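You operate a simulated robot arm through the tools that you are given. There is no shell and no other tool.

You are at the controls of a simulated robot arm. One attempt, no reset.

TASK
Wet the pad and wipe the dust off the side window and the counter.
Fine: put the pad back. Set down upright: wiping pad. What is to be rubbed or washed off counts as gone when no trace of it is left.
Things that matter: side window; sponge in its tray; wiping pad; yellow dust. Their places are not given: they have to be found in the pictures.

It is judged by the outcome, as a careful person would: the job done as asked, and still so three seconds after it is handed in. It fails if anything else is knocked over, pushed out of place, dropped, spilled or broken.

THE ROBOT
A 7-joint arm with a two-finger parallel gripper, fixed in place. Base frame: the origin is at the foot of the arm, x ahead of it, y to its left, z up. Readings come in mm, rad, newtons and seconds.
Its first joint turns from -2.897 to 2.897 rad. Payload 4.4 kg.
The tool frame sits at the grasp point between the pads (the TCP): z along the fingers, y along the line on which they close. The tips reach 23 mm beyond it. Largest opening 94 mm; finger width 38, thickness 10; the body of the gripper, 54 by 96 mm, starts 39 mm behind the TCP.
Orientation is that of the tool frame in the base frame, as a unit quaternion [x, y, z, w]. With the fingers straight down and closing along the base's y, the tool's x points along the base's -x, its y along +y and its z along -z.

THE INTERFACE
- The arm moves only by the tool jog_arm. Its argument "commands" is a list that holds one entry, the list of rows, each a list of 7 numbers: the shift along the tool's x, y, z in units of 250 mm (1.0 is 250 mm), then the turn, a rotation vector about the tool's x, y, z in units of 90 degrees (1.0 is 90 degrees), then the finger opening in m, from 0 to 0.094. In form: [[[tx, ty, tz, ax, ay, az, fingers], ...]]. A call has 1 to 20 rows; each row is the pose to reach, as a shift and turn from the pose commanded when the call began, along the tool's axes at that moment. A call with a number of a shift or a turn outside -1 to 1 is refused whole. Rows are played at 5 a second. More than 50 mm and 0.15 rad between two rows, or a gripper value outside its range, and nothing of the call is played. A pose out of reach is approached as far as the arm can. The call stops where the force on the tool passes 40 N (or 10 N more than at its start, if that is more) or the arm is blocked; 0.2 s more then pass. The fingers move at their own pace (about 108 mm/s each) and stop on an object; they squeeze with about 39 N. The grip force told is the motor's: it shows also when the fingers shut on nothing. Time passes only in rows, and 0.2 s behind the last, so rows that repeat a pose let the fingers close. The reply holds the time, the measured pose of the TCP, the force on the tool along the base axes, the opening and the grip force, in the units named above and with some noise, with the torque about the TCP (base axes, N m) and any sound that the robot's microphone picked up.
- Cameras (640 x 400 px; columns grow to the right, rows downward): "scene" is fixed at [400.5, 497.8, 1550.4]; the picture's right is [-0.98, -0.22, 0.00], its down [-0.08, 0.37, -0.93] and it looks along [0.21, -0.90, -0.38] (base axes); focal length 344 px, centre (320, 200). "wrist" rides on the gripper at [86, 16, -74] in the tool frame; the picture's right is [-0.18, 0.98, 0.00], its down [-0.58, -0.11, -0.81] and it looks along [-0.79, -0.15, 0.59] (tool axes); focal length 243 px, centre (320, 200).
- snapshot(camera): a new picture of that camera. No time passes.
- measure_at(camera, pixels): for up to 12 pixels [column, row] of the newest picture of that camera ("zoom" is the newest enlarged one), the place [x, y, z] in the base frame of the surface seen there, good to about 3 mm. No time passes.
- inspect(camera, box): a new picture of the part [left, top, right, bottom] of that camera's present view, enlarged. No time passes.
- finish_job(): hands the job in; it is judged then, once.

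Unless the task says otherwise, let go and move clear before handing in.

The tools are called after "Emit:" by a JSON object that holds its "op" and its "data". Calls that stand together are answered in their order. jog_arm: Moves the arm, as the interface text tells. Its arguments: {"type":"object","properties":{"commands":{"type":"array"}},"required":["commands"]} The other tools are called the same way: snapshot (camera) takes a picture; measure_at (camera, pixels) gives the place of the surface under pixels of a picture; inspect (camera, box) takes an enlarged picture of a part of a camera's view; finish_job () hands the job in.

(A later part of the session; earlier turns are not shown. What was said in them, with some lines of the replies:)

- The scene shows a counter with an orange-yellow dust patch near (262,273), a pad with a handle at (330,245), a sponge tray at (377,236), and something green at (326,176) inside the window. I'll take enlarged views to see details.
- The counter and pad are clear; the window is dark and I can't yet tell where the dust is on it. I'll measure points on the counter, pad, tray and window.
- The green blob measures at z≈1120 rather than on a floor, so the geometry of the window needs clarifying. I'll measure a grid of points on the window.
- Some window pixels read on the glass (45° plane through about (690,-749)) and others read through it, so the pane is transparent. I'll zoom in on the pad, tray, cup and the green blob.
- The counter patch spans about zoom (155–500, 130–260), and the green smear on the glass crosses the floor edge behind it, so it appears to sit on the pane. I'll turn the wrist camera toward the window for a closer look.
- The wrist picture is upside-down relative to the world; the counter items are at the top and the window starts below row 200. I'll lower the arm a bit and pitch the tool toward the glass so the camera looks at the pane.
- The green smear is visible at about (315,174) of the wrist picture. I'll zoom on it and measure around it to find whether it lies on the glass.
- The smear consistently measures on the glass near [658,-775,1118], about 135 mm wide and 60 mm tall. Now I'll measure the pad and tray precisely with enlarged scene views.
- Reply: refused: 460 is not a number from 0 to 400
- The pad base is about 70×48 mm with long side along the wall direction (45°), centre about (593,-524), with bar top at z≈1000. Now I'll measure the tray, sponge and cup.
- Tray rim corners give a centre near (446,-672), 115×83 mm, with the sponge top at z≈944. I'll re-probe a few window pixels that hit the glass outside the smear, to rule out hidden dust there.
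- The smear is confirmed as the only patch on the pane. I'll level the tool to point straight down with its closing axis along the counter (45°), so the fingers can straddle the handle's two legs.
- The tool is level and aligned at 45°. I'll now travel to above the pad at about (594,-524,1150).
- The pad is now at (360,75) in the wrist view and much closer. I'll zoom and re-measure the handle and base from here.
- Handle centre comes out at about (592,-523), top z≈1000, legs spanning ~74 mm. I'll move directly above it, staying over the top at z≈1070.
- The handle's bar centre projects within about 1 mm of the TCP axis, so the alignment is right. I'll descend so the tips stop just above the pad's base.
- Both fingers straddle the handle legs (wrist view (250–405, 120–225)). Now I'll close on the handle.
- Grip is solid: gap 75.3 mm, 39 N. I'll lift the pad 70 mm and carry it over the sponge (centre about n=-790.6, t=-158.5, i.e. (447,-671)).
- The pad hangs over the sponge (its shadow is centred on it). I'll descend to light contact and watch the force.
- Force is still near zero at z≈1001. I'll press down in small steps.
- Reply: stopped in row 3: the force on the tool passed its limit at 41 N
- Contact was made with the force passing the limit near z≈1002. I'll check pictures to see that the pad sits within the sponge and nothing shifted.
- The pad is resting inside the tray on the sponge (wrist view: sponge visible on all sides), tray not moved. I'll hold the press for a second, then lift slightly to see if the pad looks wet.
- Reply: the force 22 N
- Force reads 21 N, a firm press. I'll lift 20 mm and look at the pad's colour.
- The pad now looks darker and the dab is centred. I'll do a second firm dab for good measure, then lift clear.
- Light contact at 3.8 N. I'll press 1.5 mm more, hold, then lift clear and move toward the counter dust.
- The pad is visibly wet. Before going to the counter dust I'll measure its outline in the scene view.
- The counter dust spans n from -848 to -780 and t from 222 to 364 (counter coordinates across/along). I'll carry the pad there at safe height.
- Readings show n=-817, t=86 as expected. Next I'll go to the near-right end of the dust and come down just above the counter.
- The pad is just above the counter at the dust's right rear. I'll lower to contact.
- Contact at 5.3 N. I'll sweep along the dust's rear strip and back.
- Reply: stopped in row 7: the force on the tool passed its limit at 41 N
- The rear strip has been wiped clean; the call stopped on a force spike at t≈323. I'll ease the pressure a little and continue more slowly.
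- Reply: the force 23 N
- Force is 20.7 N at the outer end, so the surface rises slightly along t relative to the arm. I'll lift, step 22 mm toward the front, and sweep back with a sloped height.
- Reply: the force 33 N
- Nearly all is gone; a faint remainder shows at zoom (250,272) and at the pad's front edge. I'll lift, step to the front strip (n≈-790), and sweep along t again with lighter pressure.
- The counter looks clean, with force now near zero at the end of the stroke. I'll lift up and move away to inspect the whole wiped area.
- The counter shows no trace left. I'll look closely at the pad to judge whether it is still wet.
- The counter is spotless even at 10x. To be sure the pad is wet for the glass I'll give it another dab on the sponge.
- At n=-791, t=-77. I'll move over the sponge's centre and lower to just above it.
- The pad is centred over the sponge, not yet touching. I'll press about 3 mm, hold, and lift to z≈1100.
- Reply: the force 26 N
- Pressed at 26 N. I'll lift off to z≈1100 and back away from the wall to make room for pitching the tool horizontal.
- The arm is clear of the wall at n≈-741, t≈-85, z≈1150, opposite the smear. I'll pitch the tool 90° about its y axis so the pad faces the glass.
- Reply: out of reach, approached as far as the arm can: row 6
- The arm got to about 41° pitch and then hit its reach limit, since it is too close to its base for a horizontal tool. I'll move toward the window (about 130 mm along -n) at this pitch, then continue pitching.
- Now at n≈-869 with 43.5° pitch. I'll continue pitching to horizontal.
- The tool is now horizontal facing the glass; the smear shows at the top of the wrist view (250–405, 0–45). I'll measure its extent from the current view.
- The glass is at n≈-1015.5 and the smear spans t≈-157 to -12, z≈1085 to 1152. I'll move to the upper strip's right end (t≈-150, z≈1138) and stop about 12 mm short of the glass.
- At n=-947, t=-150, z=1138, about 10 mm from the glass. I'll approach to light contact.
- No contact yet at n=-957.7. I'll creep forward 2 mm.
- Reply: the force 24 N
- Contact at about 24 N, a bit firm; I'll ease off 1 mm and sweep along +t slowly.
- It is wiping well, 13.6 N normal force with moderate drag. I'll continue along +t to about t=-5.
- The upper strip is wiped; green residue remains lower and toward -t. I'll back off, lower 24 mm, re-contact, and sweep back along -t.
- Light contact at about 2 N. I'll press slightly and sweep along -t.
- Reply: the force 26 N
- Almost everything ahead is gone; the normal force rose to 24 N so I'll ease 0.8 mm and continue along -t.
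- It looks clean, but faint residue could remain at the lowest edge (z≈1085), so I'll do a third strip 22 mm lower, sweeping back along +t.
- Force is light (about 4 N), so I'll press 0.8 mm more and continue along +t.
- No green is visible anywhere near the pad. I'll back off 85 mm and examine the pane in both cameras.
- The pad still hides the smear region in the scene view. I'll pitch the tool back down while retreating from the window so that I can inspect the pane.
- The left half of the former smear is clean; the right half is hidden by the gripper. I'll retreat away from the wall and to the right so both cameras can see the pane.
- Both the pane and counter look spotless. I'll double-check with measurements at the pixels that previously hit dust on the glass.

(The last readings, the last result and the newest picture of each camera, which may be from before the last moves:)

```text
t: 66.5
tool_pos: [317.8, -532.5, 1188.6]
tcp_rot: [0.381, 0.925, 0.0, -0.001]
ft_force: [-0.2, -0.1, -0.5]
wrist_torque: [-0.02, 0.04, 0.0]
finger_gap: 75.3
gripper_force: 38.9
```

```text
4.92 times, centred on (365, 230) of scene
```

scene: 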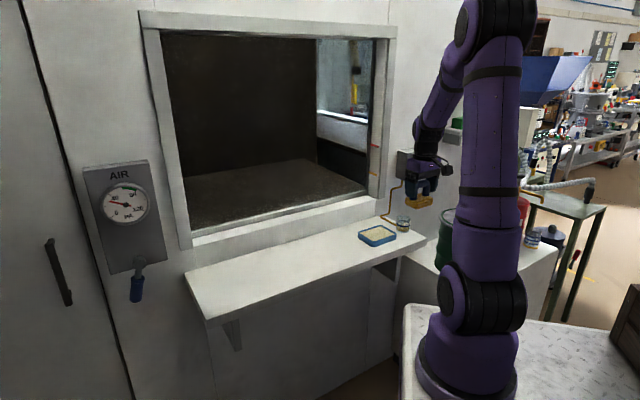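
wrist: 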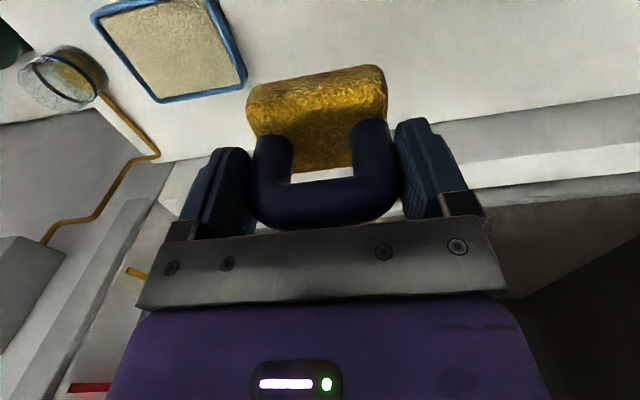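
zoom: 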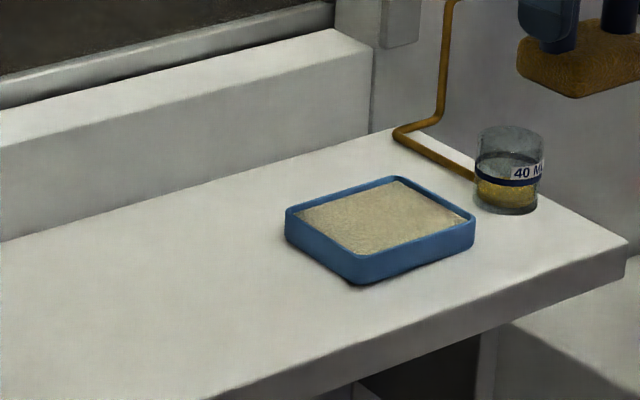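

The pixels that hit dust before (n≈-1016) now read through or on the pane itself, so the window is clean; tray and cup are undisturbed. Now I'll carry the pad back above its original spot (n≈-786.7, t≈48.5).

Emit:
{"op": "jog_arm", "data": {"commands": [[[-0.11, 0.115, 0, 0, 0, 0, 0.03], [-0.22, 0.23, 0, 0, 0, 0, 0.03], [-0.33, 0.345, 0, 0, 0, 0, 0.03], [-0.44, 0.46, 0, 0, 0, 0, 0.03], [-0.55, 0.575, 0, 0, 0, 0, 0.03], [-0.66, 0.69, 0, 0, 0, 0, 0.03], [-0.742, 0.801, 0, 0, 0, 0, 0.03], [-0.742, 0.801, 0.16, 0, 0, 0, 0.03], [-0.742, 0.801, 0.32, 0, 0, 0, 0.03], [-0.742, 0.801, 0.48, 0, 0, 0, 0.03], [-0.742, 0.801, 0.64, 0, 0, 0, 0.03], [-0.742, 0.801, 0.7, 0, 0, 0, 0.03], [-0.742, 0.801, 0.7, 0, 0, 0, 0.03]]]}}

Emit:
{"op": "snapshot", "data": {"camera": "wrist"}}

```text
t: 69.3
tool_pos: [591.0, -520.1, 1012.2]
tcp_rot: [0.382, 0.924, -0.001, -0.002]
ft_force: [-0.4, 0.3, -0.1]
wrist_torque: [0.01, -0.02, -0.01]
finger_gap: 75.0
gripper_force: 38.7
```

```text
taken
```

wrist: 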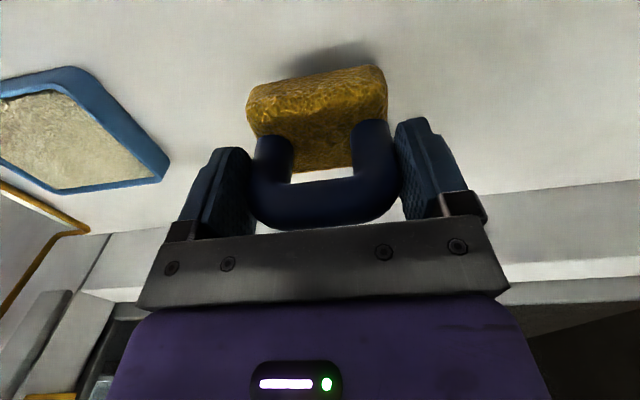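

The pad hangs 34 mm above its original spot. I'll lower to just touching the counter.

Emit:
{"op": "jog_arm", "data": {"commands": [[[-0.003, -0.005, 0.05, 0, 0, 0, 0.03], [-0.003, -0.005, 0.1, 0, 0, 0, 0.03], [-0.003, -0.005, 0.124, 0, 0, 0, 0.03], [-0.003, -0.005, 0.132, 0, 0, 0, 0.03], [-0.003, -0.005, 0.132, 0, 0, 0, 0.03]]]}}

```text
t: 70.5
tool_pos: [590.2, -520.9, 980.1]
tcp_rot: [0.382, 0.924, -0.001, -0.001]
ft_force: [-0.6, 0.7, 8.9]
wrist_torque: [0.15, -0.25, 0.02]
finger_gap: 75.4
gripper_force: 38.8
```

Contact with the counter at 8.9 N. I'll check the pad is sitting flat before releasing.

Emit:
{"op": "inspect", "data": {"camera": "scene", "box": [300, 210, 364, 260]}}

Emit:
{"op": "inspect", "data": {"camera": "wrist", "box": [230, 40, 420, 240]}}

```text
8.00 times, centred on (332, 235) of scene
```

zoom: 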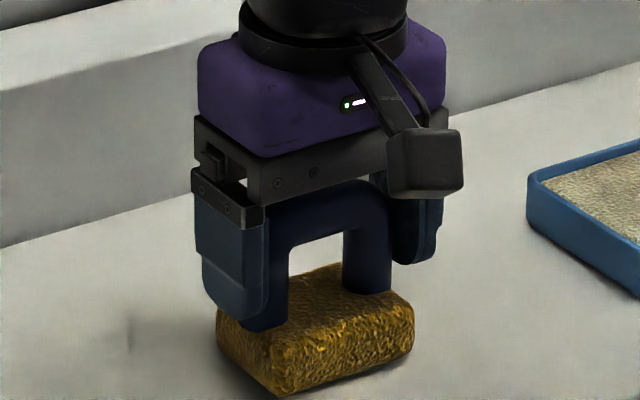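

```text
2.00 times, centred on (325, 140) of wrist
```

zoom: 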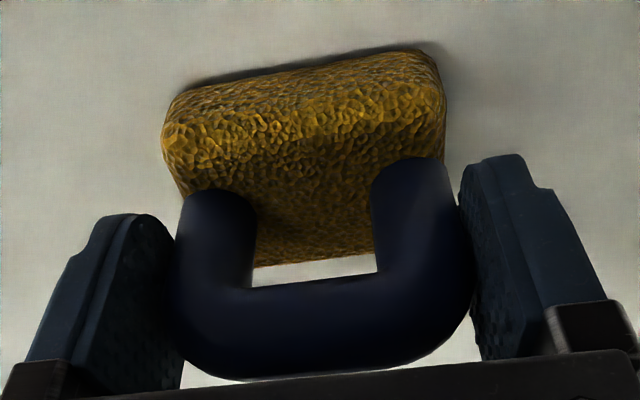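

The pad sits on the counter in its original spot. I'll open the fingers gently.

Emit:
{"op": "jog_arm", "data": {"commands": [[[0, 0, 0, 0, 0, 0, 0.076], [0, 0, 0, 0, 0, 0, 0.08], [0, 0, 0, 0, 0, 0, 0.088], [0, 0, 0, 0, 0, 0, 0.094], [0, 0, 0, 0, 0, 0, 0.094], [0, 0, 0, 0, 0, 0, 0.094]]]}}

Emit:
{"op": "snapshot", "data": {"camera": "wrist"}}

```text
t: 72.0
tool_pos: [590.8, -521.7, 979.1]
tcp_rot: [0.382, 0.924, -0.001, -0.001]
ft_force: [0.6, -0.1, 0.8]
wrist_torque: [0.02, 0.0, 0.04]
finger_gap: 94.0
gripper_force: 0.0
```

```text
taken
```

wrist: 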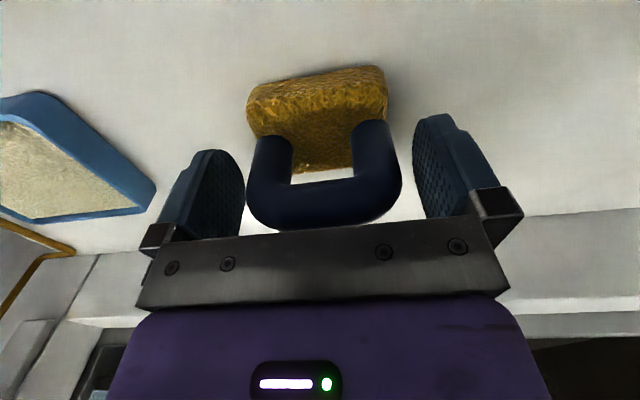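

The fingers are open and clear on both sides of the handle. I'll rise straight up slowly and then retreat from the counter.

Emit:
{"op": "jog_arm", "data": {"commands": [[[0, 0, -0.04, 0, 0, 0, 0.094], [0, 0, -0.1, 0, 0, 0, 0.094], [0, 0, -0.18, 0, 0, 0, 0.094], [0, 0, -0.28, 0, 0, 0, 0.094], [0, 0, -0.4, 0, 0, 0, 0.094], [0, 0, -0.55, 0, 0, 0, 0.094], [0, 0, -0.7, 0, 0, 0, 0.094], [0.15, -0.1, -0.75, 0, 0, 0, 0.094], [0.3, -0.2, -0.78, 0, 0, 0, 0.094], [0.45, -0.3, -0.8, 0, 0, 0, 0.094], [0.6, -0.4, -0.8, 0, 0, 0, 0.094], [0.75, -0.5, -0.8, 0, 0, 0, 0.094], [0.88, -0.6, -0.8, 0, 0, 0, 0.094], [0.88, -0.6, -0.8, 0, 0, 0, 0.094]]]}}

Emit:
{"op": "snapshot", "data": {"camera": "scene"}}

Emit:
{"op": "snapshot", "data": {"camera": "wrist"}}

Emit:
{"op": "inspect", "data": {"camera": "scene", "box": [300, 220, 364, 260]}}

```text
t: 75.0
tool_pos: [328.2, -472.6, 1181.2]
tcp_rot: [0.382, 0.924, 0.0, -0.001]
ft_force: [0.2, -0.5, -0.6]
wrist_torque: [0.03, 0.02, 0.0]
finger_gap: 94.1
gripper_force: 0.1
```

```text
taken
```

scene: 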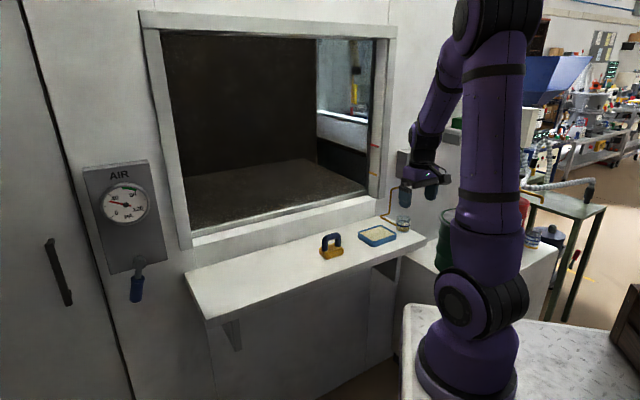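

```text
taken
```

wrist: 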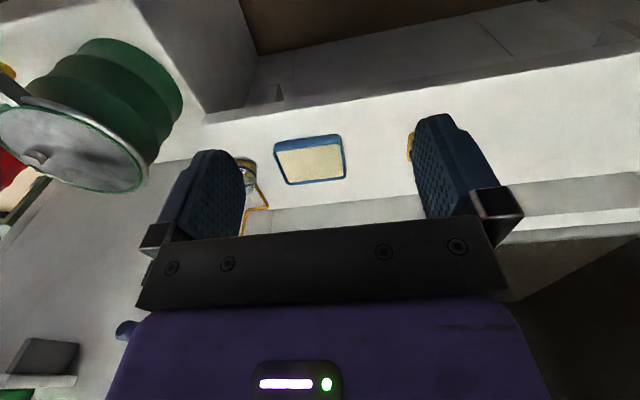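

```text
10.00 times, centred on (332, 240) of scene
```

zoom: 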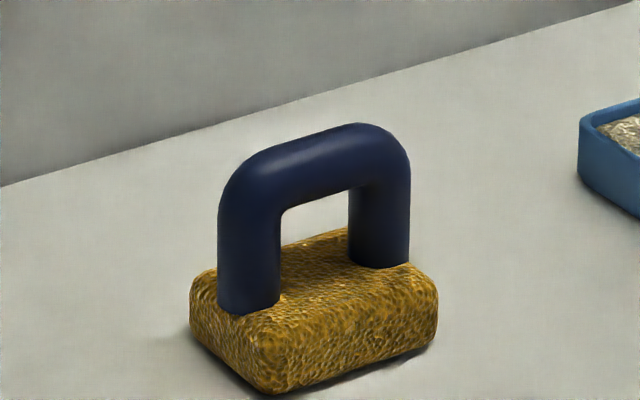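

The pad stands upright on its original spot and the tray and cup are unmoved. For a final check I'll tilt the wrist camera toward the window to confirm no trace is left on the glass and counter.

Emit:
{"op": "jog_arm", "data": {"commands": [[[0.06, 0.1, -0.05, 0, -0.066, 0, 0.094], [0.12, 0.2, -0.1, 0, -0.132, 0, 0.094], [0.18, 0.3, -0.15, 0, -0.198, 0, 0.094], [0.24, 0.35, -0.2, 0, -0.264, 0, 0.094], [0.28, 0.4, -0.25, 0, -0.33, 0, 0.094], [0.28, 0.4, -0.25, 0, -0.33, 0, 0.094]]]}}

Emit:
{"op": "snapshot", "data": {"camera": "wrist"}}

Emit:
{"op": "inspect", "data": {"camera": "wrist", "box": [240, 110, 420, 235]}}

Emit:
{"op": "inspect", "data": {"camera": "wrist", "box": [400, 0, 620, 130]}}

Emit:
{"op": "inspect", "data": {"camera": "scene", "box": [280, 130, 380, 210]}}

```text
t: 76.3
tool_pos: [350.4, -351.5, 1242.2]
tcp_rot: [0.369, 0.894, -0.097, 0.236]
ft_force: [0.6, -0.9, -0.9]
wrist_torque: [0.01, 0.0, -0.01]
finger_gap: 93.8
gripper_force: 0.1
```

```text
taken
```

wrist: 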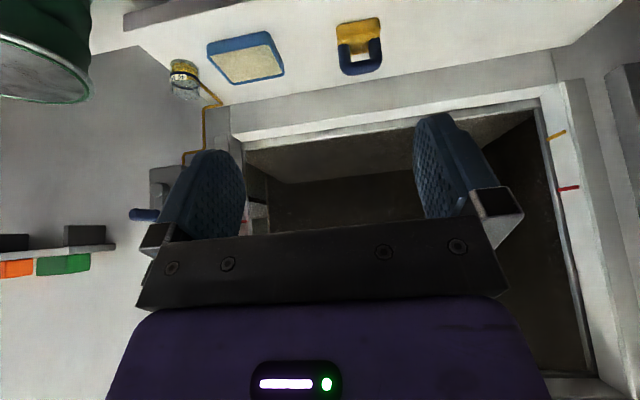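

```text
3.20 times, centred on (330, 172) of wrist
```

zoom: 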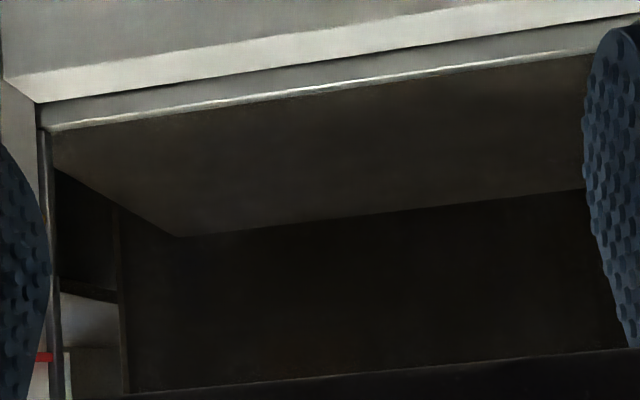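

```text
2.91 times, centred on (510, 65) of wrist
```

zoom: 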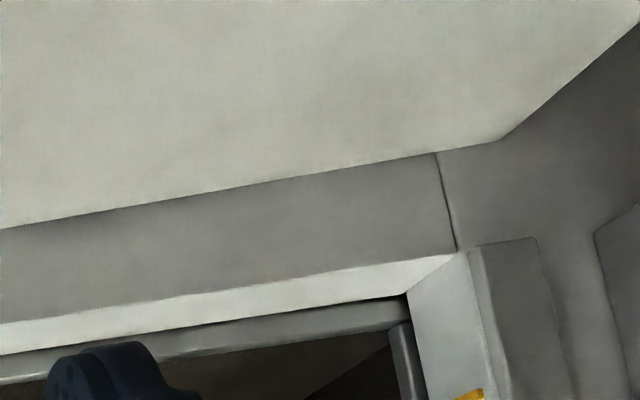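

```text
5.00 times, centred on (330, 170) of scene
```

zoom: 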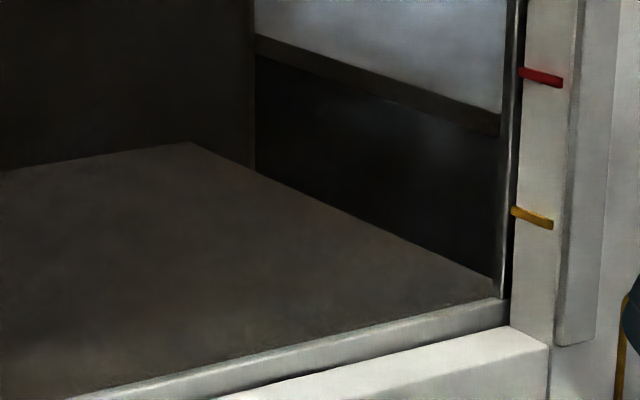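

Both views show the glass and the counter with no trace of dust (wrist zoom around (330,172), scene zoom around (330,170)). The pad is upright in its place at (360,45) and the arm is clear, so I'm handing the job in.

Emit:
{"op": "finish_job", "data": {}}

```text
The job is handed in.
```

The pad was wetted on the sponge, and the dust is wiped off both the side window and the counter. Close-up views from both cameras show no trace on either.

- **Window:** the patch on the glass looked green rather than yellow. It was the only mark I found on the pane and it measured on the glass itself, so I treated it as the dust to remove.
- **Wetting:** I pressed the pad on the sponge twice before the counter and once more before the window.
- **Force spikes:** the arm hit its 40 N force limit and stopped twice, once on the sponge and once on the counter. Nothing appeared to shift. On the glass, the highest reading was about 24 N.
- **Pad:** it is back upright, within about 2 mm of where it started.
- **Everything else:** the tray and the 40 ml cup look undisturbed, and the arm is clear of the counter and window with its fingers open.
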